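You operate a simulated robot arm through the tools that you are given. There is no shell and no other tool. Be economical: measure what you need, move in short steps, check, and stop when the job is done.

You are at the controls of a simulated robot arm. One attempt, no reset.

## Task
Press the red cleaner button on the panel three times. Open the left drawer of the sample bench, take the red pan with a line and leave it in the inside of the left drawer of the sample bench, then shut the drawer. Put the tin that says "gear oil" from the middle shelf of the screen rack on top of the white carton there and the tin labelled "belt wax" on the bench in front of the wooden rack. Open the right green cupboard door, fetch the dish and set it on the bottom shelf of the green cupboard, then shut the door. Put one of the clods from the second shelf from the bottom of the blue rack on the middle shelf of the blue rack. The order is free. Set down upright: tin.

It is judged by the outcome, as a careful person would: the job done as asked, and still so three seconds after it is handed in. It fails if anything else is knocked over, pushed out of place, dropped, spilled or broken.

## Robot
A 6-joint arm with a two-finger gripper on a trunk, on a base that drives. Base frame: it is fixed to the floor where the robot stands at the start and does not move with it; the origin is under the middle of the robot, x ahead of it, y to its left, z up. Lengths are in m, angles in rad, forces in N, time in s.
With the tool pointing down near the work surface it reaches from about 0.36 to 0.86 m from the robot's upright axis, wherever it stands. Its first joint turns from -2.897 to 2.897 rad. Places, roughly: bench in front of the wooden rack (42x18 cm) [-1.82, 2.1, 0.8]; bottom shelf of the green cupboard [-5.8, 9.1, 1]; carton [-4.25, 0.5, 0.75]; clod (5x5x4 cm) [-8.1, 9.1, 0.6]; clod (6x5x4 cm) [-8, 9.4, 0.6]; dish (8x8x4 cm) [-8.2, 9.2, 1]; inside of the left drawer of the sample bench [-2.7, 1.8, 0.6]; jar, tall jar [-4.5, 0.25, 0.75]; left drawer of the sample bench [-2.6, 1.7, 0.6]; middle shelf of the blue rack [-8.1, 9.2, 1]; red cleaner button on the panel [0.7, 0, 1.2]; red pan with a line (11x19x6 cm) [-1.7, -0.8, 0.4]; right green cupboard door [-5.8, 8.8, 1.3]. Payload 2.45 kg.
Tool frame: the origin (TCP) lies between the finger pads and is the grasp point; the fingertips stand 0.026 m ahead of it; z points along the fingers, y is the line along which they close. Largest opening 0.096 m; the body of the gripper starts 0.069 m behind the TCP.
Orientation is that of the tool frame in the base frame, as [roll, pitch, yaw] about the fixed x, y, z axes, in that order (R = Rz(yaw) Ry(pitch) Rx(roll)). With the fingers straight down and closing along the base's y, the tool's x points along the base's -x, its y along +y and its z along -z.

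## Interface
- The arm moves only by the tool play_rows. Its argument "deltas" is a list of rows, each a list of 6 numbers: the shift along the tool's x, y, z in m, then the turn, a rotation vector about the tool's x, y, z in rad. In form: [[tx, ty, tz, rx, ry, rz], ...]. A call has 1 to 20 rows; each row shifts and turns the commanded pose from where the row before left it, along the tool's axes as they then stand. "claw" is the gripper command, from -1 (fully open) to 1 (shut), values between in proportion, set as the call begins (left out, the last holds). Each row takes 0.2 s and may step no farther than 0.05 m and 0.15 rad from the row before; otherwise, or with a gripper value out of range, the whole call is refused. A pose out of reach is approached as far as the arm can. The call stops where the force on the tool passes 40 N (or 10 N more than at its start, if that is more) or the arm is blocked; 0.2 s more then pass. The fingers move at their own pace and stop on an object; they squeeze with about 33 N. The grip force told is the motor's: it shows also when the fingers shut on nothing. Time passes only in rows, and 0.2 s behind the last, so rows that do not move let the fingers close. The reply holds the time, the measured pose of the TCP, the force on the tool along the base axes, the opening and the grip force, in the units named above and with some noise, with the torque about the TCP (base axes, N m) and any sound that the robot's microphone picked up, and new pictures: "views" is both (left out), scene, wrist or none.
- Cameras (640 x 400 px; columns grow to the right, rows downward): "scene" is now at [0.0377, 0.1351, 1.1607]; the picture's right is [-0.39, -0.92, 0.00], its down [-0.18, 0.08, -0.98] and it looks along [0.90, -0.38, -0.19] (base axes); focal length 279 px, centre (320, 200). "wrist" rides on the gripper at [0.082, 0.003, -0.098] in the tool frame; the picture's right is [-0.04, 1.00, 0.00], its down [-0.73, -0.03, -0.68] and it looks along [-0.68, -0.03, 0.73] (tool axes); focal length 256 px, centre (320, 200). There is no depth. A picture from a camera that has moved, and an enlarged one, comes with that camera's place and axes in the base frame and with its lens. The place of the scene camera against the robot may be out by one fixed shift of up to 0.025 m in any direction.
- raise_lower(by): slides the trunk up (or, below 0, down) by that many m; the arm and the scene camera ride with it, the base frame stays. It gives what a move gives, with no picture.
- steer(legs): drives the robot by 1 to 6 legs, each [ahead, turn to the left] in m and rad, along the robot's own axes; the way and the turn of a leg run together, so that a leg with both is an arc; at most 1.5 m and 3.142 rad a leg. The arm and the cameras ride along, it lands a little off, and it stops where it bumps. It gives what a move gives, and a new picture of the scene camera.
- head_to(pan, tilt): turns the head with the scene camera to pan (to the left, within 2.705 rad either way) and tilt (down, from -0.506 to 1.204), counted from straight ahead of the robot. It gives what a move gives, and a new picture of the scene camera.
- enlarge(camera, box): a new picture of the part [left, top, right, bottom] of that camera's present view, enlarged. The clock stands still meanwhile.
- sign_off(): hands the job in; it is judged then, once.

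Work in short steps. Places have to be worked out from the pictures, the camera data and where the tool is seen: move nearer, look again, correct. Check each grasp and each placing, and mend what went wrong. You have 217 turns and 260 pictures in all, those below and enlarged ones among them. Open the gripper and draw the arm clear of the work before you hand the job in, unless the task says otherwise; then end with one line.

The tools are called by a JSON object that holds its "fn" and its "kwargs". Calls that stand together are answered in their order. play_rows: Moves the arm, as the interface text tells. Its arguments: {"type":"object","properties":{"deltas":{"type":"array"},"claw":{"type":"number"},"views":{"type":"string","enum":["both","scene","wrist","none"]}},"required":["deltas"]} The other tools are called the same way: raise_lower (by) slides the trunk up or down; steer (legs) drives the base; head_to (pan, tilt) turns the head that bears the scene camera; enlarge (camera, box) takes an enlarged picture of a part of a camera's view; sign_off () hands the job in.

At the start:

```text
clock: 0.0
tool_pos: [0.413, -0.1278, 0.9996]
tool_rot: [3.141, -0.001, -3.142]
contact_force: [-0.6, -0.2, 0.0]
wrist_torque: [-0.02, -0.02, -0.02]
width: 0.096
finger_force: 0.1
trunk travel left (down, up): [-0.15, 0.0]
robot x, y, heading: [-0.0019, 0.0019, -0.001]
head pan, tilt: [-0.403, 0.194]
```

scene: 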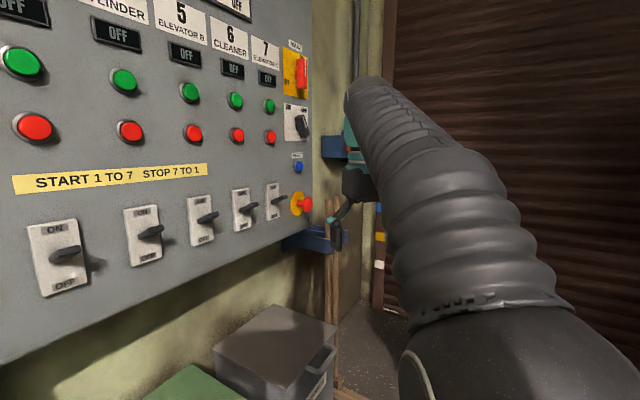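
wrist: 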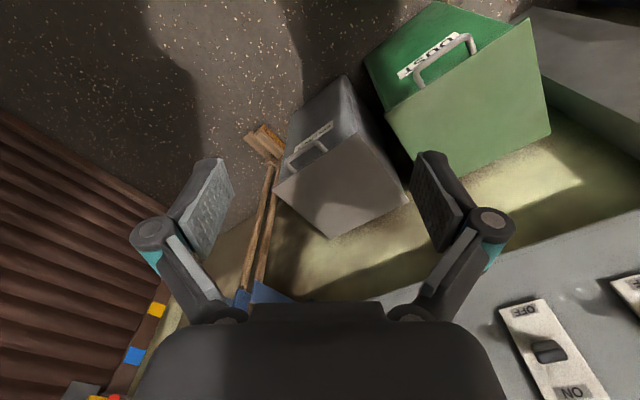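

The panel is ahead and angled to the robot. I'll look at the cleaner column closer and with the head turned straight ahead.

{"fn": "head_to", "kwargs": {"pan": 0.0, "tilt": 0.1}}

{"fn": "enlarge", "kwargs": {"camera": "scene", "box": [320, 0, 560, 300]}}

```text
clock: 0.9
tool_pos: [0.4125, -0.1267, 1.0]
tool_rot: [3.141, 0.001, -3.141]
contact_force: [0.4, -0.4, 0.0]
wrist_torque: [0.01, -0.01, -0.01]
width: 0.096
finger_force: 0.0
trunk travel left (down, up): [-0.15, 0.0]
robot x, y, heading: [0.0017, -0.0003, -0.002]
head pan, tilt: [0.0, 0.099]
camera scene: at [0.0441, 0.1716, 1.1694], right [0.0, -1.0, 0.0], down [-0.1, 0.0, -0.99], along [0.99, 0.0, -0.1], focal length 279 px, centre (320, 200)
```

scene: 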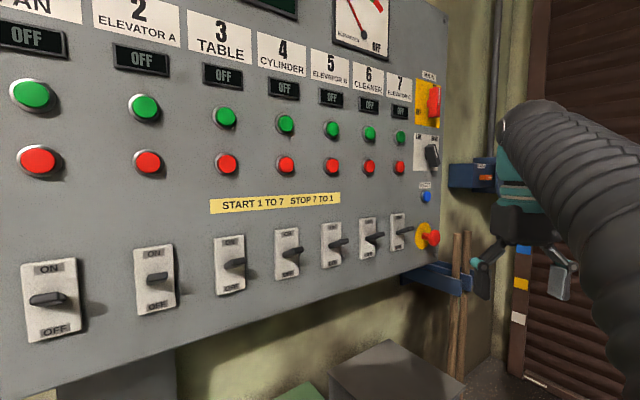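

```text
1.33 times, centred on (440, 150) of scene
camera zoom: at [0.0441, 0.1716, 1.1694], right [0.0, -1.0, 0.0], down [-0.1, 0.0, -0.99], along [0.99, 0.0, -0.1], focal length 372 px, centre (160, 267)
```

zoom: 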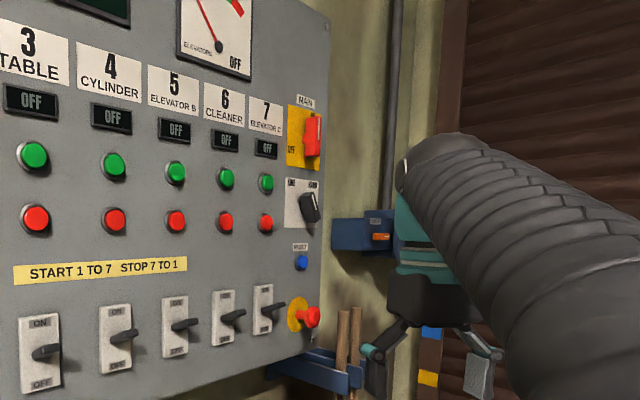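

Red button 6 is at about (370,167) in this view. I'll lower the trunk 0.1 m to get the depth by parallax.

{"fn": "raise_lower", "kwargs": {"by": -0.1}}

{"fn": "enlarge", "kwargs": {"camera": "scene", "box": [320, 0, 560, 300]}}

```text
clock: 2.2
tool_pos: [0.4134, -0.1281, 0.9]
tool_rot: [3.141, 0.0, -3.141]
contact_force: [-0.3, 0.3, -1.0]
wrist_torque: [0.03, -0.03, -0.02]
width: 0.0959
finger_force: 0.1
trunk travel left (down, up): [-0.05, 0.1]
robot x, y, heading: [0.0024, 0.0019, -0.002]
head pan, tilt: [0.0, 0.099]
```

```text
1.33 times, centred on (440, 150) of scene
camera zoom: at [0.0441, 0.1716, 1.0695], right [0.0, -1.0, 0.0], down [-0.1, 0.0, -1.0], along [1.0, 0.0, -0.1], focal length 372 px, centre (160, 267)
```

zoom: 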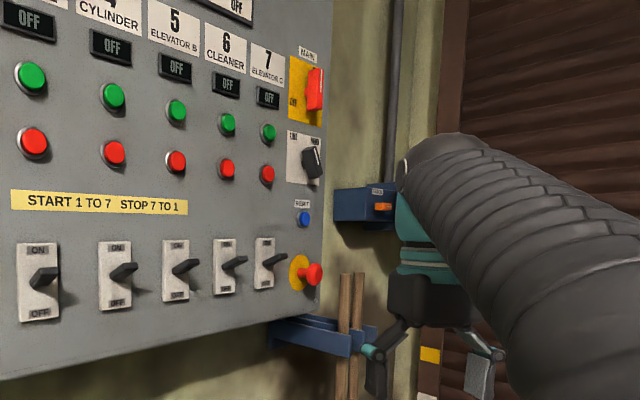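

Triangulated button about (0.742, 0.049, 1.184) and the panel normal points inward along roughly (0.81, 0.58). I'll raise the trunk again, then lift the tool, close the claw and swing it to point forward.

{"fn": "raise_lower", "kwargs": {"by": 0.1}}

{"fn": "play_rows", "kwargs": {"deltas": [[0, 0, -0.045, 0, 0, 0], [0, 0, -0.045, 0, 0, 0], [0, 0, -0.045, 0, 0, 0], [0, 0, -0.045, 0, 0, 0], [-0.05, 0, 0, 0, 0, 0], [-0.05, 0, 0, 0, 0, 0], [0, 0, 0, 0, -0.1428, 0], [0, 0, 0, 0, -0.1428, 0], [0, 0, 0, 0, -0.1428, 0], [0, 0, 0, 0, -0.1428, 0], [0, 0, 0, 0, -0.1428, 0], [0, 0, 0, 0, -0.1428, 0], [0, 0, 0, 0, -0.1428, 0], [0, 0, 0, 0, -0.1428, 0], [0, 0, 0, 0, -0.1428, 0], [0, 0, 0, 0, -0.1428, 0], [0, 0, 0, 0, -0.1428, 0]], "claw": 1}}

```text
clock: 3.5
tool_pos: [0.4134, -0.1276, 0.999]
tool_rot: [3.141, 0.0, -3.141]
contact_force: [0.0, 0.0, 0.3]
wrist_torque: [0.02, -0.03, -0.01]
width: 0.0962
finger_force: 0.1
trunk travel left (down, up): [-0.15, 0.0]
robot x, y, heading: [-0.0017, -0.0014, 0.003]
head pan, tilt: [0.0, 0.099]
```

```text
clock: 7.1
tool_pos: [0.5059, -0.1225, 0.9898]
tool_rot: [-2.225, 1.57, -2.227]
contact_force: [0.4, -0.2, 0.4]
wrist_torque: [0.0, -0.02, 0.03]
width: 0.0001
finger_force: 28.3
out of reach, approached as far as the arm can: row 1, 2, 3, 4, 5, 6
trunk travel left (down, up): [-0.15, 0.0]
robot x, y, heading: [-0.0019, 0.0028, -0.0]
head pan, tilt: [0.0, 0.099]
camera scene: at [0.044, 0.1717, 1.1695], right [0.0, -1.0, 0.0], down [-0.1, 0.0, -1.0], along [1.0, 0.0, -0.1], focal length 279 px, centre (320, 200)
camera wrist: at [0.4082, -0.1202, 0.9096], right [0.0, 1.0, 0.04], down [-0.68, -0.03, 0.73], along [0.73, -0.03, 0.68], focal length 256 px, centre (320, 200)
```

scene: 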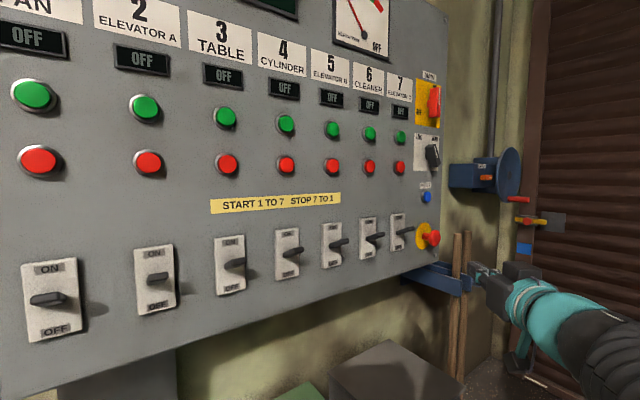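
wrist: 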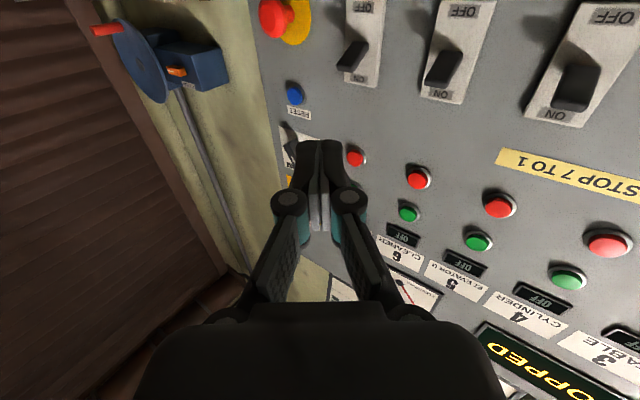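

Wrist view confirms the column ordering (6 = second from the right). I'll raise, yaw to face the panel square-on, and approach to about 0.15 m.

{"fn": "play_rows", "kwargs": {"deltas": [[-0.038, 0, 0, -0.124, 0, 0], [-0.038, 0, 0, -0.124, 0, 0], [-0.038, 0, 0, -0.124, 0, 0], [-0.038, 0, 0, -0.124, 0, 0], [-0.038, 0, 0, -0.124, 0, 0], [0, -0.004, 0.046, 0, 0, 0], [0, -0.004, 0.046, 0, 0, 0], [0, 0, 0.046, 0, 0, 0]]}}

```text
clock: 8.9
tool_pos: [0.6238, -0.0467, 1.1771]
tool_rot: [1.848, 1.57, 2.467]
contact_force: [-0.4, 0.1, 0.7]
wrist_torque: [-0.06, 0.04, -0.02]
width: 0.0
finger_force: 28.5
trunk travel left (down, up): [-0.15, 0.0]
robot x, y, heading: [0.0011, -0.0006, -0.001]
head pan, tilt: [0.0, 0.099]
camera scene: at [0.0437, 0.1715, 1.1695], right [0.0, -1.0, 0.0], down [-0.1, 0.0, -1.0], along [1.0, 0.0, -0.1], focal length 279 px, centre (320, 200)
camera wrist: at [0.5422, -0.1009, 1.0962], right [-0.58, 0.81, 0.04], down [-0.54, -0.42, 0.73], along [0.61, 0.4, 0.68], focal length 256 px, centre (320, 200)
```

scene: 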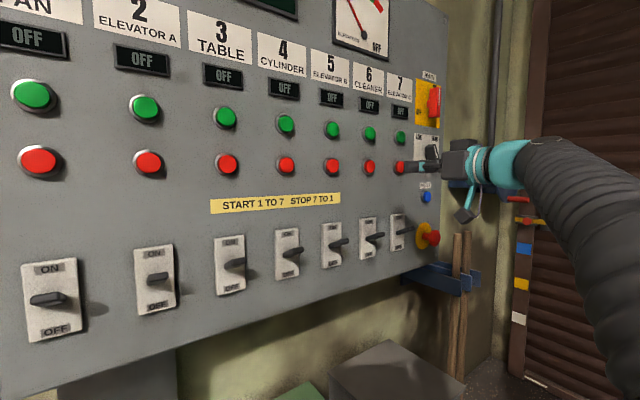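
wrist: 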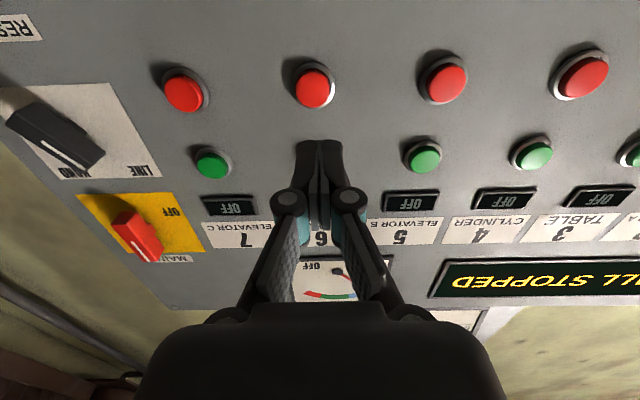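

Laterally lined up; the button lies ~0.14 m ahead of the TCP. I'll advance 0.08 m and check.

{"fn": "play_rows", "kwargs": {"deltas": [[0, 0, 0.04, 0, 0, 0], [0, 0, 0.04, 0, 0, 0]], "views": "wrist"}}

```text
clock: 9.5
tool_pos: [0.6892, -0.0021, 1.1824]
tool_rot: [-0.962, 1.57, -0.342]
contact_force: [-0.6, -0.2, 0.0]
wrist_torque: [-0.03, 0.04, -0.04]
width: 0.0001
finger_force: 28.7
trunk travel left (down, up): [-0.15, 0.0]
robot x, y, heading: [-0.0011, -0.0006, -0.001]
head pan, tilt: [0.0, 0.099]
camera wrist: at [0.6069, -0.0568, 1.0992], right [-0.58, 0.81, 0.04], down [-0.54, -0.42, 0.73], along [0.61, 0.4, 0.68], focal length 256 px, centre (320, 200)
```

wrist: 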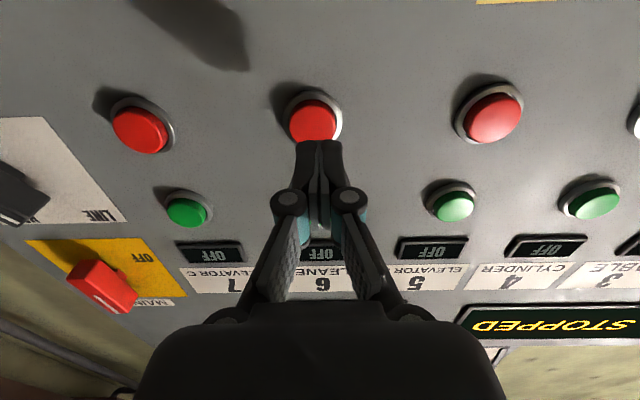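

Button is ~6 mm to the side and ~4 mm above; fingertip gap ~0.055 m. I correct and advance closer.

{"fn": "play_rows", "kwargs": {"deltas": [[-0.004, -0.005, 0.04, 0, 0, 0]], "views": "wrist"}}

```text
clock: 9.9
tool_pos: [0.7245, 0.0152, 1.1842]
tool_rot: [2.72, 1.571, -2.947]
contact_force: [-3.7, -2.9, -0.8]
wrist_torque: [-0.03, 0.01, 0.01]
width: 0.006
finger_force: 28.2
trunk travel left (down, up): [-0.15, 0.0]
robot x, y, heading: [0.0022, -0.002, -0.001]
head pan, tilt: [0.0, 0.099]
heard: click
camera wrist: at [0.6429, -0.0389, 1.1037], right [-0.58, 0.81, 0.04], down [-0.54, -0.42, 0.73], along [0.61, 0.4, 0.68], focal length 256 px, centre (320, 200)
```

wrist: 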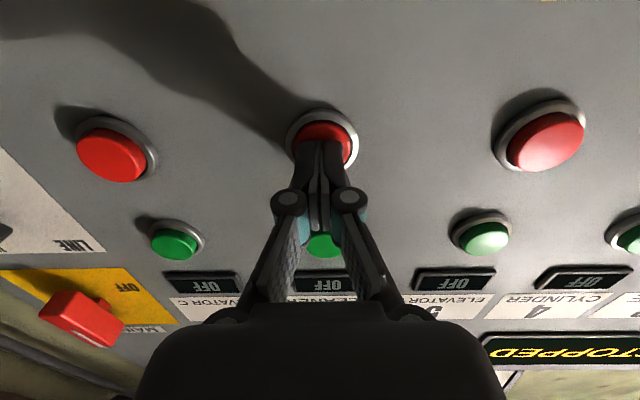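

A click: that was the first press. I back off 0.025 m so the button is released, looking for any sound.

{"fn": "play_rows", "kwargs": {"deltas": [[0, 0, -0.025, 0, 0, 0], [0, 0, 0, 0, 0, 0]], "views": "wrist"}}

```text
clock: 10.5
tool_pos: [0.7042, 0.0026, 1.185]
tool_rot: [-3.049, 1.571, -2.43]
contact_force: [0.6, 0.5, 0.7]
wrist_torque: [-0.04, 0.01, -0.03]
width: 0.0
finger_force: 29.0
trunk travel left (down, up): [-0.15, 0.0]
robot x, y, heading: [0.0021, -0.0024, -0.0]
head pan, tilt: [0.0, 0.099]
camera wrist: at [0.6225, -0.0523, 1.1032], right [-0.58, 0.81, 0.04], down [-0.54, -0.42, 0.73], along [0.61, 0.4, 0.68], focal length 256 px, centre (320, 200)
```

wrist: 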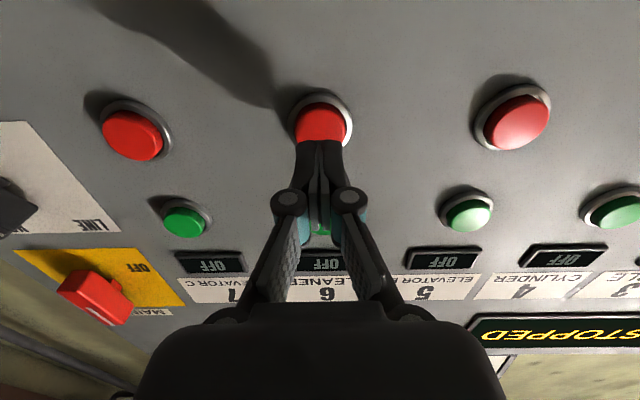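

Released, no force. Second press by the same stroke, then back.

{"fn": "play_rows", "kwargs": {"deltas": [[0, 0, 0.025, 0, 0, 0]], "views": "none"}}

{"fn": "play_rows", "kwargs": {"deltas": [[0, 0, -0.025, 0, 0, 0], [0, 0, 0, 0, 0, 0]], "views": "none"}}

```text
clock: 10.9
tool_pos: [0.7234, 0.0165, 1.1841]
tool_rot: [-1.829, 1.57, -1.21]
contact_force: [-4.1, -2.1, -1.3]
wrist_torque: [-0.03, 0.07, -0.01]
width: 0.0059
finger_force: 28.5
trunk travel left (down, up): [-0.15, 0.0]
robot x, y, heading: [-0.0012, 0.0003, 0.0]
head pan, tilt: [0.0, 0.099]
heard: click
```

```text
clock: 11.5
tool_pos: [0.704, 0.0018, 1.1841]
tool_rot: [0.064, 1.571, 0.685]
contact_force: [0.8, 0.9, 0.3]
wrist_torque: [0.0, -0.01, -0.02]
width: 0.0
finger_force: 28.7
trunk travel left (down, up): [-0.15, 0.0]
robot x, y, heading: [-0.0005, -0.0012, 0.001]
head pan, tilt: [0.0, 0.099]
```

Second click heard. Third press, then back off well clear.

{"fn": "play_rows", "kwargs": {"deltas": [[0, 0, 0.025, 0, 0, 0]], "views": "none"}}

{"fn": "play_rows", "kwargs": {"deltas": [[0, 0, -0.04, 0, 0, 0], [0, 0, -0.05, 0, 0, 0], [0, 0, -0.05, 0, 0, 0], [0, 0, -0.05, 0, 0, 0]], "views": "wrist"}}

```text
clock: 11.9
tool_pos: [0.724, 0.0147, 1.1849]
tool_rot: [1.133, 1.568, 1.752]
contact_force: [-4.0, -2.1, -0.4]
wrist_torque: [-0.08, 0.05, 0.03]
width: 0.0063
finger_force: 29.3
trunk travel left (down, up): [-0.15, 0.0]
robot x, y, heading: [0.0036, -0.001, 0.001]
head pan, tilt: [0.0, 0.099]
heard: click
```

```text
clock: 12.9
tool_pos: [0.5686, -0.0946, 1.1846]
tool_rot: [-1.004, 1.571, -0.385]
contact_force: [-0.1, 0.9, -0.5]
wrist_torque: [0.0, 0.01, 0.03]
width: 0.0
finger_force: 28.7
trunk travel left (down, up): [-0.15, 0.0]
robot x, y, heading: [0.0008, -0.0016, 0.0]
head pan, tilt: [0.0, 0.099]
camera wrist: at [0.4871, -0.1487, 1.1036], right [-0.58, 0.81, 0.04], down [-0.53, -0.42, 0.73], along [0.61, 0.4, 0.68], focal length 256 px, centre (320, 200)
```

wrist: 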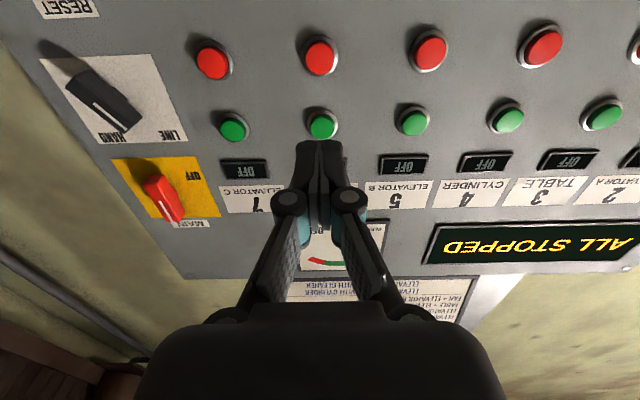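

Three clicks heard; the job on the panel is done. I fold the arm back to its starting tuck.

{"fn": "play_rows", "kwargs": {"deltas": [[0.038, 0, 0, 0.124, 0, 0], [0.038, 0, 0, 0.124, 0, 0], [0.038, 0, 0, 0.124, 0, 0], [0.038, 0, 0, 0.124, 0, 0], [0.038, 0, 0, 0.124, 0, 0], [0, -0.03, -0.04, 0, 0, 0], [0, 0, 0, 0, 0.1428, 0], [0, 0, 0, 0, 0.1428, 0], [0, 0, 0, 0, 0.1428, 0], [0, 0, 0, 0, 0.1428, 0], [0, 0, 0, 0, 0.1428, 0], [0, 0, 0, 0, 0.1428, 0], [0, 0, 0, 0, 0.1428, 0], [0, 0, 0, 0, 0.1428, 0], [0, 0, 0, 0, 0.1428, 0], [0, 0, 0, 0, 0.1428, 0], [0, 0, 0, 0, 0.1428, 0], [0.05, 0, 0, 0, 0, 0], [0.05, 0, 0, 0, 0, 0]], "claw": -1, "views": "none"}}

{"fn": "head_to", "kwargs": {"pan": -2.3, "tilt": 0.3}}

{"fn": "head_to", "kwargs": {"pan": 2.6, "tilt": 0.25}}

```text
clock: 16.9
tool_pos: [0.4244, -0.124, 0.9845]
tool_rot: [-3.141, -0.002, -3.142]
contact_force: [1.3, -0.2, -0.8]
wrist_torque: [-0.05, 0.1, -0.01]
width: 0.0962
finger_force: 0.1
out of reach, approached as far as the arm can: row 17
trunk travel left (down, up): [-0.15, 0.0]
robot x, y, heading: [-0.001, -0.0025, -0.002]
head pan, tilt: [0.0, 0.099]
```

```text
clock: 19.1
tool_pos: [0.4249, -0.1233, 0.9852]
tool_rot: [-3.141, 0.0, -3.141]
contact_force: [-0.4, 0.1, -0.2]
wrist_torque: [0.02, 0.02, 0.02]
width: 0.096
finger_force: 0.1
trunk travel left (down, up): [-0.15, 0.0]
robot x, y, heading: [0.0007, -0.0006, 0.0]
head pan, tilt: [-2.3, 0.3]
camera scene: at [-0.1102, 0.102, 1.1508], right [-0.75, 0.67, 0.0], down [0.2, 0.22, -0.96], along [-0.64, -0.71, -0.3], focal length 279 px, centre (320, 200)
```

scene: 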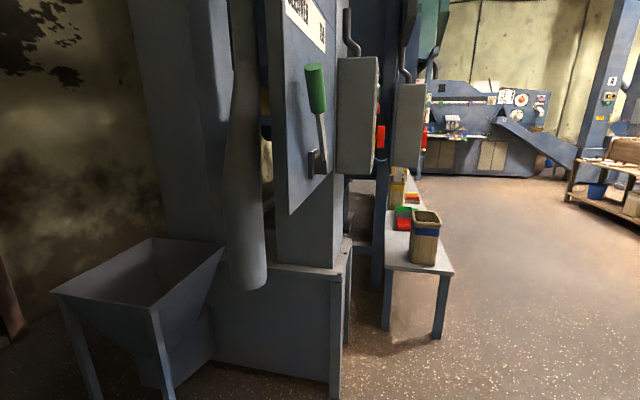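

```text
clock: 22.9
tool_pos: [0.4233, -0.1245, 0.9859]
tool_rot: [3.142, 0.001, -3.141]
contact_force: [-0.2, -0.1, 0.3]
wrist_torque: [-0.02, 0.02, 0.01]
width: 0.0961
finger_force: 0.0
trunk travel left (down, up): [-0.15, 0.0]
robot x, y, heading: [-0.0021, 0.0017, -0.004]
head pan, tilt: [2.601, 0.25]
camera scene: at [-0.128, 0.2198, 1.1555], right [0.52, 0.86, 0.0], down [0.21, -0.13, -0.97], along [-0.83, 0.5, -0.25], focal length 279 px, centre (320, 200)
```

scene: 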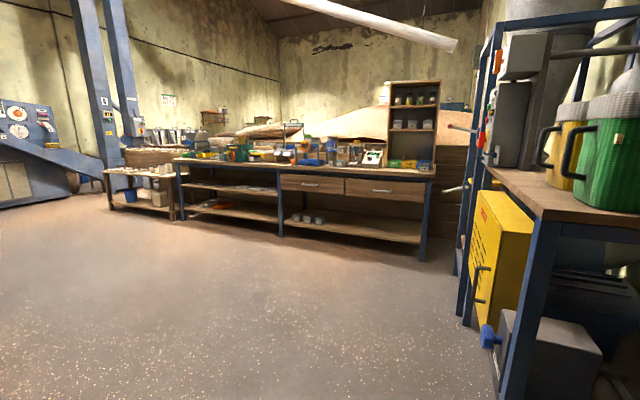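

The low table with the red pan lies at back right; the sample bench with drawers at back left. I'll turn left and drive to about (-1.4, 0.5), then face the table to look.

{"fn": "steer", "kwargs": {"legs": [[0, 2.82], [1.5, 0], [0, 1.5]]}}

{"fn": "head_to", "kwargs": {"pan": 0.6, "tilt": 0.4}}

```text
clock: 40.6
tool_pos: [-1.6746, 0.1261, 0.9857]
tool_rot: [-3.141, -0.001, 1.198]
contact_force: [-0.4, 0.4, -0.2]
wrist_torque: [0.01, 0.0, -0.02]
width: 0.0962
finger_force: 0.1
trunk travel left (down, up): [-0.15, 0.0]
robot x, y, heading: [-1.4032, 0.4769, -1.949]
head pan, tilt: [2.601, 0.25]
camera scene: at [-1.151, 0.546, 1.1555], right [0.61, -0.79, 0.0], down [-0.2, -0.15, -0.97], along [0.77, 0.59, -0.25], focal length 279 px, centre (320, 200)
```

scene: 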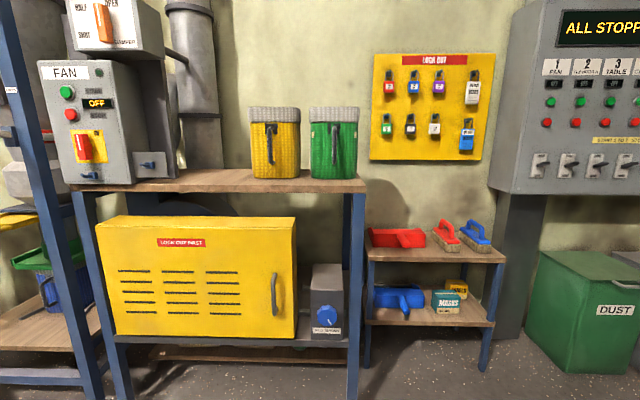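

```text
clock: 42.6
tool_pos: [-1.6757, 0.1266, 0.9852]
tool_rot: [3.141, -0.001, 1.199]
contact_force: [-0.4, -0.1, -1.0]
wrist_torque: [0.02, 0.01, 0.04]
width: 0.0959
finger_force: 0.2
trunk travel left (down, up): [-0.15, 0.0]
robot x, y, heading: [-1.4087, 0.4763, -1.942]
head pan, tilt: [0.6, 0.4]
camera scene: at [-1.2041, 0.3988, 1.1415], right [-0.97, -0.23, 0.0], down [-0.09, 0.38, -0.92], along [0.21, -0.9, -0.39], focal length 279 px, centre (320, 200)
```

scene: 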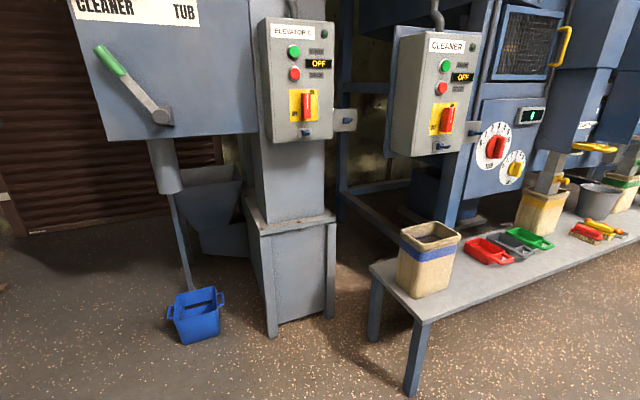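

I see pans on the table: a red, a grey, a green. I'll enlarge to check the line.

{"fn": "enlarge", "kwargs": {"camera": "scene", "box": [360, 160, 640, 335]}}

```text
2.29 times, centred on (500, 248) of scene
camera zoom: at [-1.2041, 0.3988, 1.1415], right [-0.97, -0.23, 0.0], down [-0.09, 0.38, -0.92], along [0.21, -0.9, -0.39], focal length 637 px, centre (-91, 91)
```

zoom: 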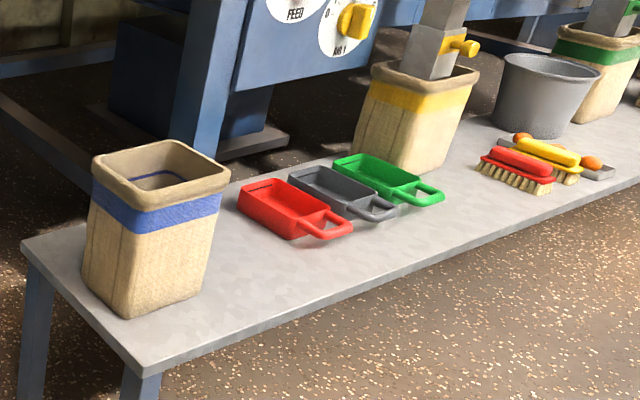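

Only one red pan, with its handle toward the front edge. I'll open the drawer first while the hand is free: drive to about (-2.10, 0.94), facing the bench (heading ~2.21).

{"fn": "steer", "kwargs": {"legs": [[0, -1.787], [0.83, 0], [0, -0.34]]}}

{"fn": "head_to", "kwargs": {"pan": 0.2, "tilt": 0.45}}

```text
clock: 52.4
tool_pos: [-2.2333, 1.3644, 0.9849]
tool_rot: [-3.141, 0.0, -0.946]
contact_force: [-1.2, -0.6, 0.1]
wrist_torque: [-0.03, -0.01, 0.04]
width: 0.0957
finger_force: 0.0
trunk travel left (down, up): [-0.15, 0.0]
robot x, y, heading: [-2.083, 0.9465, 2.197]
head pan, tilt: [0.6, 0.4]
camera scene: at [-2.2532, 0.8533, 1.1415], right [0.34, 0.94, 0.0], down [0.37, -0.13, -0.92], along [-0.87, 0.31, -0.39], focal length 279 px, centre (320, 200)
```

scene: 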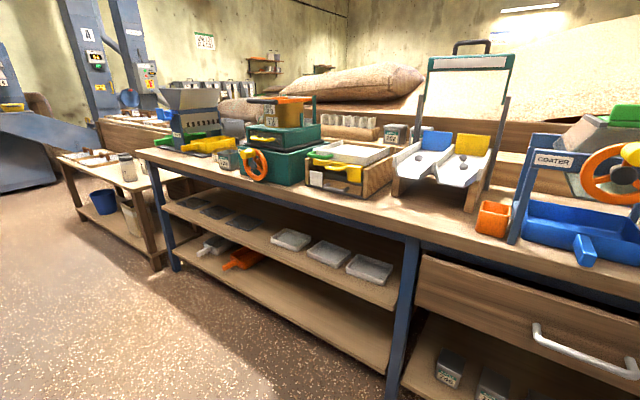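

```text
clock: 53.3
tool_pos: [-2.233, 1.364, 0.9858]
tool_rot: [3.141, 0.0, -0.947]
contact_force: [0.1, -0.2, 0.6]
wrist_torque: [0.06, 0.01, -0.02]
width: 0.096
finger_force: 0.1
trunk travel left (down, up): [-0.15, 0.0]
robot x, y, heading: [-2.088, 0.9487, 2.195]
head pan, tilt: [0.201, 0.45]
camera scene: at [-2.2336, 0.8842, 1.1369], right [0.68, 0.73, 0.0], down [0.32, -0.29, -0.9], along [-0.66, 0.61, -0.44], focal length 279 px, centre (320, 200)
```

scene: 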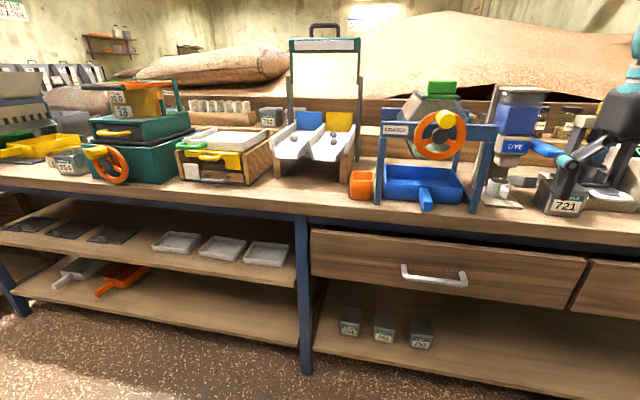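

The handle is at about (-2.45, 1.50, 0.62), bench normal heading 2.21. I back off 0.15 m, lower the trunk and swing the tool forward.

{"fn": "steer", "kwargs": {"legs": [[-0.15, 0.015]]}}

{"fn": "raise_lower", "kwargs": {"by": -0.15}}

{"fn": "play_rows", "kwargs": {"deltas": [[-0.05, 0, 0, 0, 0, 0], [-0.05, 0, 0, 0, 0, 0], [0, 0, 0, 0, -0.1428, 0], [0, 0, 0, 0, -0.1428, 0], [0, 0, 0, 0, -0.1428, 0], [0, 0, 0, 0, -0.1428, 0], [0, 0, 0, 0, -0.1428, 0], [0, 0, 0, 0, -0.1428, 0], [0, 0, 0, 0, -0.1428, 0], [0, 0, 0, 0, -0.1428, 0], [0, 0, 0, 0, -0.1428, 0], [0, 0, 0, 0, -0.1428, 0], [0, 0, 0, 0, -0.1428, 0]], "claw": -1, "views": "none"}}

{"fn": "play_rows", "kwargs": {"deltas": [[0, 0, 0, 0, 0, 0.1309], [0, 0, 0, 0, 0, 0.1309], [0, 0, 0, 0, 0, 0.1309], [0, 0, 0, 0, 0, 0.1309], [0, 0, 0, 0, 0, 0.1309], [0, 0, 0, 0, 0, 0.1309], [0, 0, 0, 0, 0, 0.1309], [0, 0, 0, 0, 0, 0.1309], [0, 0, 0, 0, 0, 0.1309], [0, 0, 0, 0, 0, 0.1309], [0, 0, 0, 0, 0, 0.1309], [0, 0, 0, 0, 0, 0.1309]]}}

```text
clock: 54.6
tool_pos: [-2.1517, 1.2408, 0.985]
tool_rot: [3.141, -0.001, -0.929]
contact_force: [-0.2, 0.2, 0.2]
wrist_torque: [0.02, -0.03, -0.01]
width: 0.0962
finger_force: 0.0
trunk travel left (down, up): [-0.15, 0.0]
robot x, y, heading: [-1.9995, 0.8291, 2.216]
head pan, tilt: [0.201, 0.45]
camera scene: at [-2.1439, 0.7611, 1.1369], right [0.67, 0.75, 0.0], down [0.32, -0.29, -0.9], along [-0.67, 0.6, -0.44], focal length 279 px, centre (320, 200)
```

scene: 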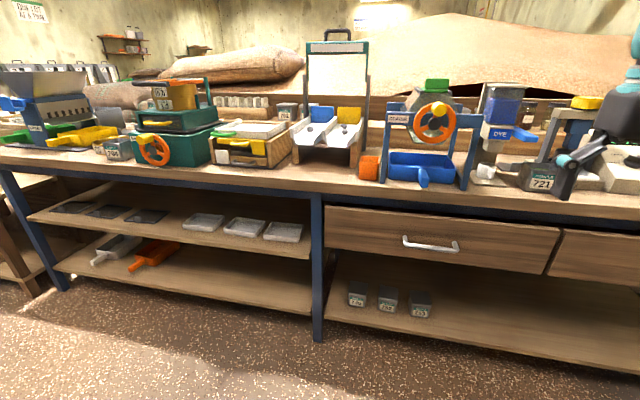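

```text
clock: 56.4
tool_pos: [-2.1521, 1.2413, 0.8353]
tool_rot: [-3.141, 0.0, -0.928]
contact_force: [-0.4, -0.3, -0.3]
wrist_torque: [-0.04, 0.01, -0.01]
width: 0.0958
finger_force: 0.1
trunk travel left (down, up): [0.0, 0.15]
robot x, y, heading: [-1.9938, 0.8305, 2.213]
head pan, tilt: [0.201, 0.45]
```

```text
clock: 59.2
tool_pos: [-2.2129, 1.3212, 0.8351]
tool_rot: [-2.885, 1.567, -0.676]
contact_force: [-0.8, -0.3, -0.7]
wrist_torque: [0.01, -0.03, 0.01]
width: 0.0959
finger_force: 0.1
trunk travel left (down, up): [0.0, 0.15]
robot x, y, heading: [-1.9969, 0.8315, 2.214]
head pan, tilt: [0.201, 0.45]
```

```text
clock: 61.8
tool_pos: [-2.2124, 1.3214, 0.8368]
tool_rot: [1.57, -0.001, -2.498]
contact_force: [0.3, 0.2, 0.0]
wrist_torque: [0.03, -0.02, -0.01]
width: 0.0959
finger_force: 0.0
trunk travel left (down, up): [0.0, 0.15]
robot x, y, heading: [-1.9966, 0.8305, 2.21]
head pan, tilt: [0.201, 0.45]
camera scene: at [-2.1439, 0.7611, 0.9869], right [0.67, 0.75, 0.0], down [0.32, -0.29, -0.9], along [-0.67, 0.6, -0.44], focal length 279 px, centre (320, 200)
camera wrist: at [-2.2185, 1.1943, 0.8395], right [0.03, 0.03, 1.0], down [0.99, -0.1, -0.03], along [0.1, 0.99, -0.03], focal length 256 px, centre (320, 200)
```

scene: 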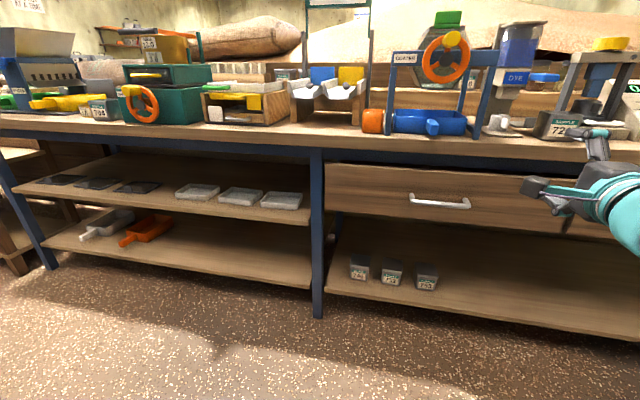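
wrist: 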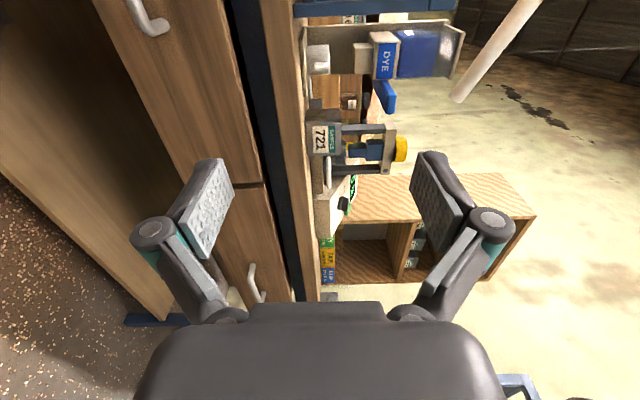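

Triangulated handle: (-2.442, 1.482, 0.641). I shift left 0.087 and down 0.196 and part-way forward, then look.

{"fn": "play_rows", "kwargs": {"deltas": [[0.0145, -0.0327, 0.02, 0, 0, 0], [0.0145, -0.0327, 0.02, 0, 0, 0], [0.0145, -0.0327, 0.02, 0, 0, 0], [0.0145, -0.0327, 0.02, 0, 0, 0], [0.0145, -0.0327, 0.02, 0, 0, 0], [0.0145, -0.0327, 0.02, 0, 0, 0]]}}

```text
clock: 63.2
tool_pos: [-2.3293, 1.3758, 0.6463]
tool_rot: [1.574, 0.0, -2.484]
contact_force: [0.4, 0.1, 0.9]
wrist_torque: [0.02, -0.02, -0.02]
width: 0.0961
finger_force: 0.1
out of reach, approached as far as the arm can: row 5, 6
trunk travel left (down, up): [0.0, 0.15]
robot x, y, heading: [-1.9999, 0.8303, 2.211]
head pan, tilt: [0.201, 0.45]
camera scene: at [-2.1438, 0.7609, 0.9869], right [0.67, 0.75, 0.0], down [0.32, -0.29, -0.9], along [-0.67, 0.6, -0.44], focal length 279 px, centre (320, 200)
camera wrist: at [-2.335, 1.248, 0.6498], right [0.03, 0.03, 1.0], down [1.0, -0.09, -0.03], along [0.09, 1.0, -0.03], focal length 256 px, centre (320, 200)
```

scene: 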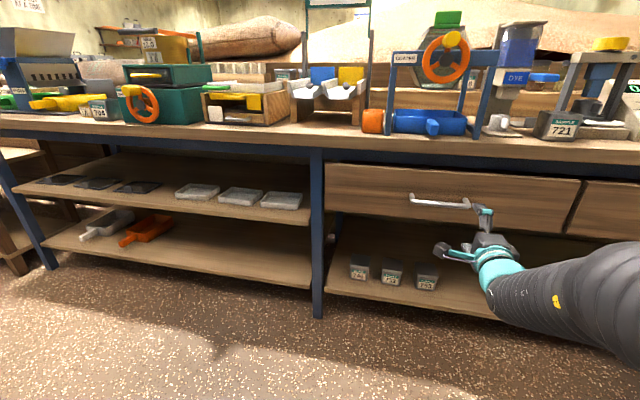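
wrist: 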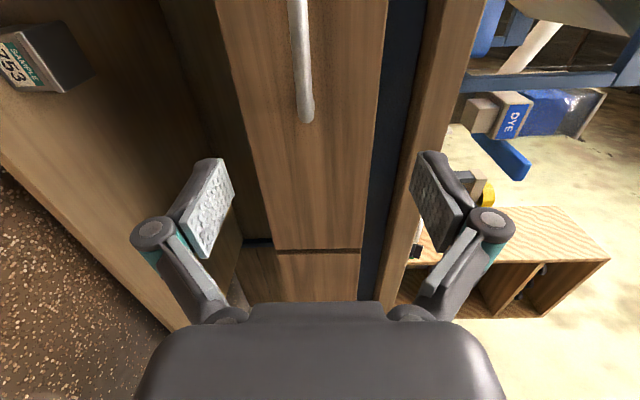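

Handle bar is straight ahead, ~27 mm left and ~0.15 m forward. I advance 0.11 m and check whether the arm catches up on the commanded pose.

{"fn": "play_rows", "kwargs": {"deltas": [[0, 0, 0.037, 0, 0, 0], [0, 0, 0.037, 0, 0, 0], [0, 0, 0.037, 0, 0, 0]], "views": "wrist"}}

```text
clock: 64.0
tool_pos: [-2.3839, 1.474, 0.6486]
tool_rot: [1.574, 0.0, -2.489]
contact_force: [-0.2, 0.1, -0.2]
wrist_torque: [-0.03, 0.0, -0.02]
width: 0.0961
finger_force: 0.0
out of reach, approached as far as the arm can: row 1, 2, 3
trunk travel left (down, up): [0.0, 0.15]
robot x, y, heading: [-1.9936, 0.8248, 2.211]
head pan, tilt: [0.201, 0.45]
camera wrist: at [-2.3893, 1.3454, 0.6528], right [0.03, 0.03, 1.0], down [1.0, -0.09, -0.03], along [0.09, 1.0, -0.03], focal length 256 px, centre (320, 200)
```

wrist: 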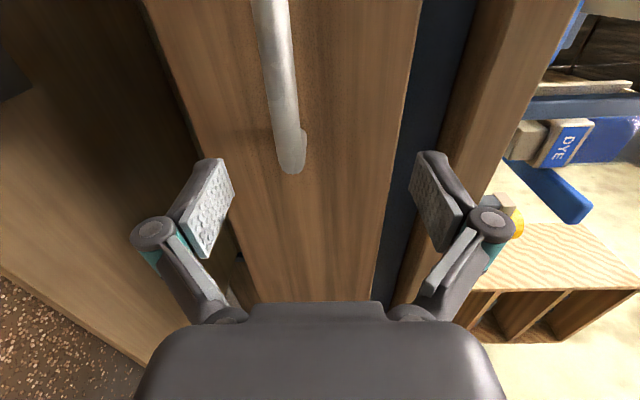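

The bar is ~40 mm ahead, ~18 mm below, and I'm near its right end. I turn the base slightly left (0.04 rad) to centre more on the bar.

{"fn": "steer", "kwargs": {"legs": [[0, 0.045]]}}

{"fn": "play_rows", "kwargs": {"deltas": [[0, -0.015, 0, 0, 0, 0]], "views": "wrist"}}

```text
clock: 64.8
tool_pos: [-2.4125, 1.4551, 0.648]
tool_rot: [1.575, 0.0, -2.443]
contact_force: [-0.4, 0.1, -0.1]
wrist_torque: [0.02, -0.02, -0.02]
width: 0.0959
finger_force: 0.1
trunk travel left (down, up): [0.0, 0.15]
robot x, y, heading: [-1.9998, 0.8297, 2.258]
head pan, tilt: [0.201, 0.45]
camera scene: at [-2.1402, 0.7541, 0.9868], right [0.63, 0.78, 0.0], down [0.34, -0.27, -0.9], along [-0.7, 0.57, -0.44], focal length 279 px, centre (320, 200)
```

scene: 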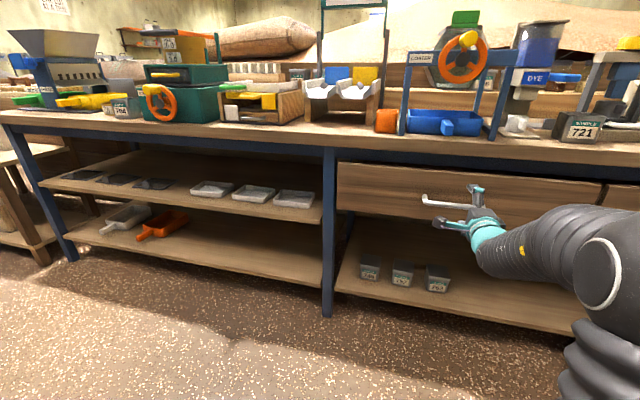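

```text
clock: 65.2
tool_pos: [-2.4117, 1.4547, 0.6338]
tool_rot: [1.574, 0.002, -2.441]
contact_force: [-1.1, 0.8, 0.3]
wrist_torque: [0.05, 0.0, -0.03]
width: 0.0957
finger_force: 0.1
trunk travel left (down, up): [0.0, 0.15]
robot x, y, heading: [-1.9961, 0.8272, 2.261]
head pan, tilt: [0.201, 0.45]
camera wrist: at [-2.4109, 1.3274, 0.6373], right [0.03, 0.03, 1.0], down [1.0, -0.04, -0.03], along [0.04, 1.0, -0.03], focal length 256 px, centre (320, 200)
```

wrist: 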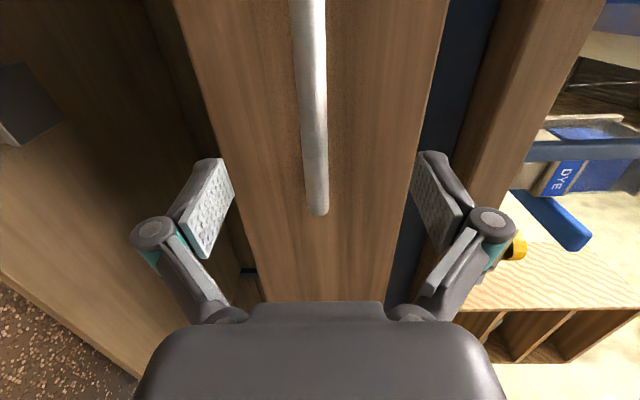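

Bar now central between the fingers. Advance 0.035 m and close.

{"fn": "play_rows", "kwargs": {"deltas": [[0, 0, 0.02, 0, 0, 0], [0, 0, 0.017, 0, 0, 0]], "views": "wrist"}}

```text
clock: 65.8
tool_pos: [-2.4362, 1.4836, 0.6346]
tool_rot: [1.574, 0.001, -2.436]
contact_force: [-0.2, 0.3, 0.5]
wrist_torque: [-0.01, 0.0, -0.02]
width: 0.0958
finger_force: 0.0
trunk travel left (down, up): [0.0, 0.15]
robot x, y, heading: [-1.9951, 0.8255, 2.257]
head pan, tilt: [0.201, 0.45]
camera wrist: at [-2.4345, 1.3562, 0.6387], right [0.03, 0.03, 1.0], down [1.0, -0.04, -0.03], along [0.04, 1.0, -0.03], focal length 256 px, centre (320, 200)
```

wrist: 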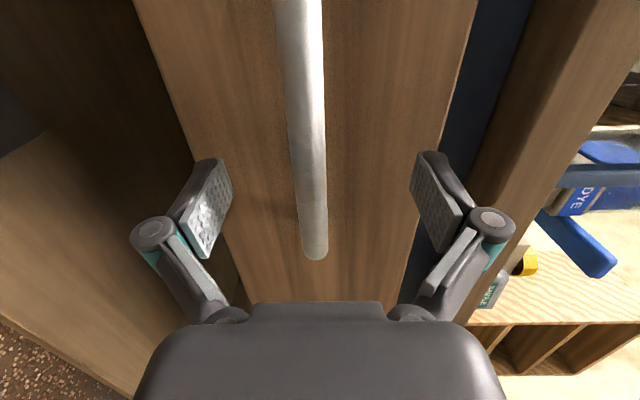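

No contact yet and the bar lies between the pads. Close.

{"fn": "play_rows", "kwargs": {"deltas": [[0, 0, 0, 0, 0, 0], [0, 0, 0, 0, 0, 0], [0, 0, 0, 0, 0, 0]], "claw": 1, "views": "wrist"}}

```text
clock: 66.6
tool_pos: [-2.435, 1.4845, 0.6298]
tool_rot: [1.582, -0.002, -2.44]
contact_force: [7.7, -11.8, -20.2]
wrist_torque: [-0.02, 0.04, 0.01]
width: 0.0145
finger_force: 40.5
trunk travel left (down, up): [0.0, 0.15]
robot x, y, heading: [-1.9961, 0.8292, 2.261]
head pan, tilt: [0.201, 0.45]
camera wrist: at [-2.4345, 1.3562, 0.635], right [0.02, 0.04, 1.0], down [1.0, -0.04, -0.02], along [0.04, 1.0, -0.04], focal length 256 px, centre (320, 200)
```

wrist: 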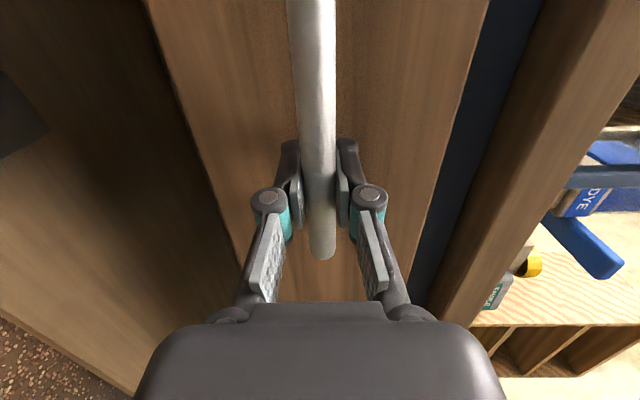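

Gripped (14.5 mm bar). I ease the vertical strain and pull the drawer outward along its normal.

{"fn": "play_rows", "kwargs": {"deltas": [[0, -0.004, 0, 0, 0, 0], [0.0014, 0, -0.025, 0, 0, 0], [0.0014, 0, -0.025, 0, 0, 0], [0.0014, 0, -0.025, 0, 0, 0], [0.0014, 0, -0.025, 0, 0, 0], [0.0014, 0, -0.025, 0, 0, 0], [0.0014, 0, -0.025, 0, 0, 0]], "views": "scene"}}

```text
clock: 68.2
tool_pos: [-2.3483, 1.3615, 0.63]
tool_rot: [1.572, 0.0, -2.442]
contact_force: [-18.0, -11.9, -5.8]
wrist_torque: [-0.15, 0.18, -0.61]
width: 0.0145
finger_force: 40.9
trunk travel left (down, up): [0.0, 0.15]
robot x, y, heading: [-1.9934, 0.8289, 2.259]
head pan, tilt: [0.201, 0.45]
camera scene: at [-2.1407, 0.7533, 0.9867], right [0.63, 0.78, 0.0], down [0.34, -0.27, -0.9], along [-0.7, 0.57, -0.44], focal length 279 px, centre (320, 200)
```

scene: 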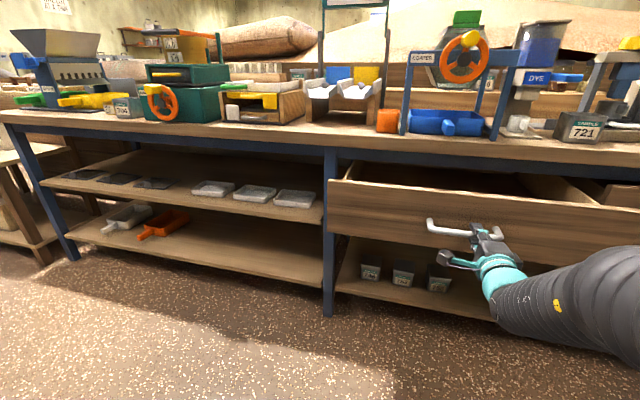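

Drawer is sliding out ~0.15 m; side force suggests slightly more leftward travel. I continue with that correction.

{"fn": "play_rows", "kwargs": {"deltas": [[0.004, 0, -0.01, 0, 0, 0], [0.0022, 0, -0.025, 0, 0, 0], [0.0022, 0, -0.025, 0, 0, 0], [0.0022, 0, -0.025, 0, 0, 0], [0.0022, 0, -0.025, 0, 0, 0]], "views": "scene"}}

```text
clock: 69.5
tool_pos: [-2.288, 1.2772, 0.6303]
tool_rot: [1.59, -0.005, -2.45]
contact_force: [7.1, 5.5, -7.2]
wrist_torque: [0.09, -0.12, -1.12]
width: 0.0145
finger_force: 40.9
out of reach, approached as far as the arm can: row 5
trunk travel left (down, up): [0.0, 0.15]
robot x, y, heading: [-1.9976, 0.8288, 2.254]
head pan, tilt: [0.201, 0.45]
stopped in row 5: the force on the tool passed its limit at 41 N (the readings are from after the stop); the commanded pose is now the measured one
camera scene: at [-2.1406, 0.7555, 0.9869], right [0.64, 0.77, 0.0], down [0.34, -0.28, -0.9], along [-0.69, 0.57, -0.44], focal length 279 px, centre (320, 200)
```

scene: 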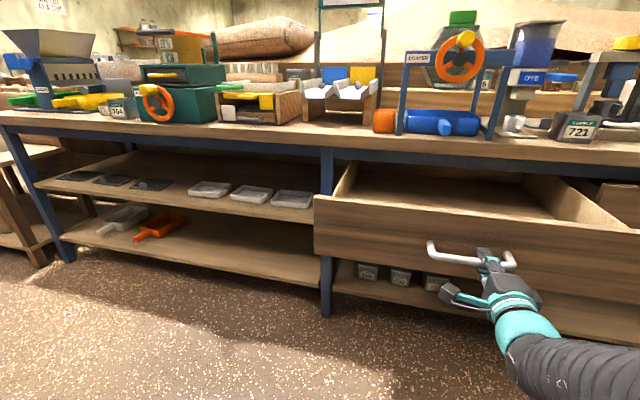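

Drawer is open about 0.25 m, ample for the pan. I release and drive back away from it.

{"fn": "play_rows", "kwargs": {"deltas": [[0, 0, 0, 0, 0, 0], [0, 0, 0, 0, 0, 0], [0, 0, 0, 0, 0, 0], [0, 0, 0, 0, 0, 0]], "claw": -1, "views": "wrist"}}

{"fn": "steer", "kwargs": {"legs": [[-0.3, 0]]}}

```text
clock: 70.5
tool_pos: [-2.2866, 1.2763, 0.6309]
tool_rot: [1.584, -0.003, -2.449]
contact_force: [0.5, 0.5, -0.1]
wrist_torque: [0.02, 0.01, -0.02]
width: 0.0961
finger_force: 0.0
trunk travel left (down, up): [0.0, 0.15]
robot x, y, heading: [-1.9968, 0.8248, 2.255]
head pan, tilt: [0.201, 0.45]
camera wrist: at [-2.2867, 1.1477, 0.6359], right [0.02, 0.04, 1.0], down [1.0, -0.05, -0.02], along [0.05, 1.0, -0.04], focal length 256 px, centre (320, 200)
```

wrist: 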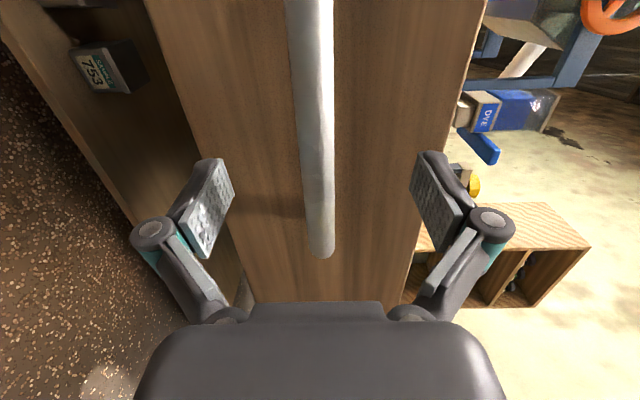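

```text
clock: 72.5
tool_pos: [-2.1004, 1.0422, 0.6312]
tool_rot: [1.585, -0.002, -2.445]
contact_force: [0.0, 0.4, 0.3]
wrist_torque: [-0.03, -0.05, 0.0]
width: 0.0961
finger_force: 0.0
trunk travel left (down, up): [0.0, 0.15]
robot x, y, heading: [-1.81, 0.5916, 2.258]
head pan, tilt: [0.201, 0.45]
camera scene: at [-1.9508, 0.5221, 0.9869], right [0.63, 0.78, 0.0], down [0.34, -0.27, -0.9], along [-0.7, 0.57, -0.44], focal length 279 px, centre (320, 200)
```

scene: 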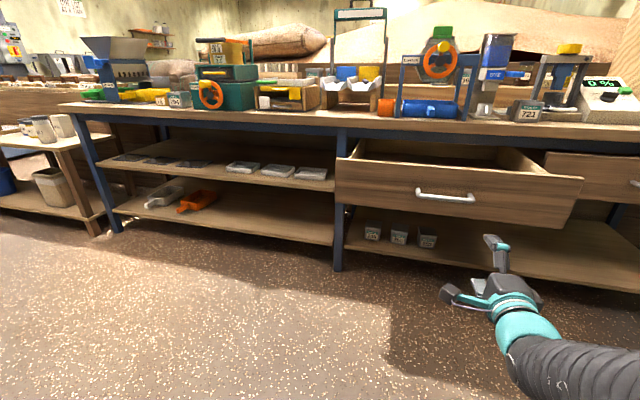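

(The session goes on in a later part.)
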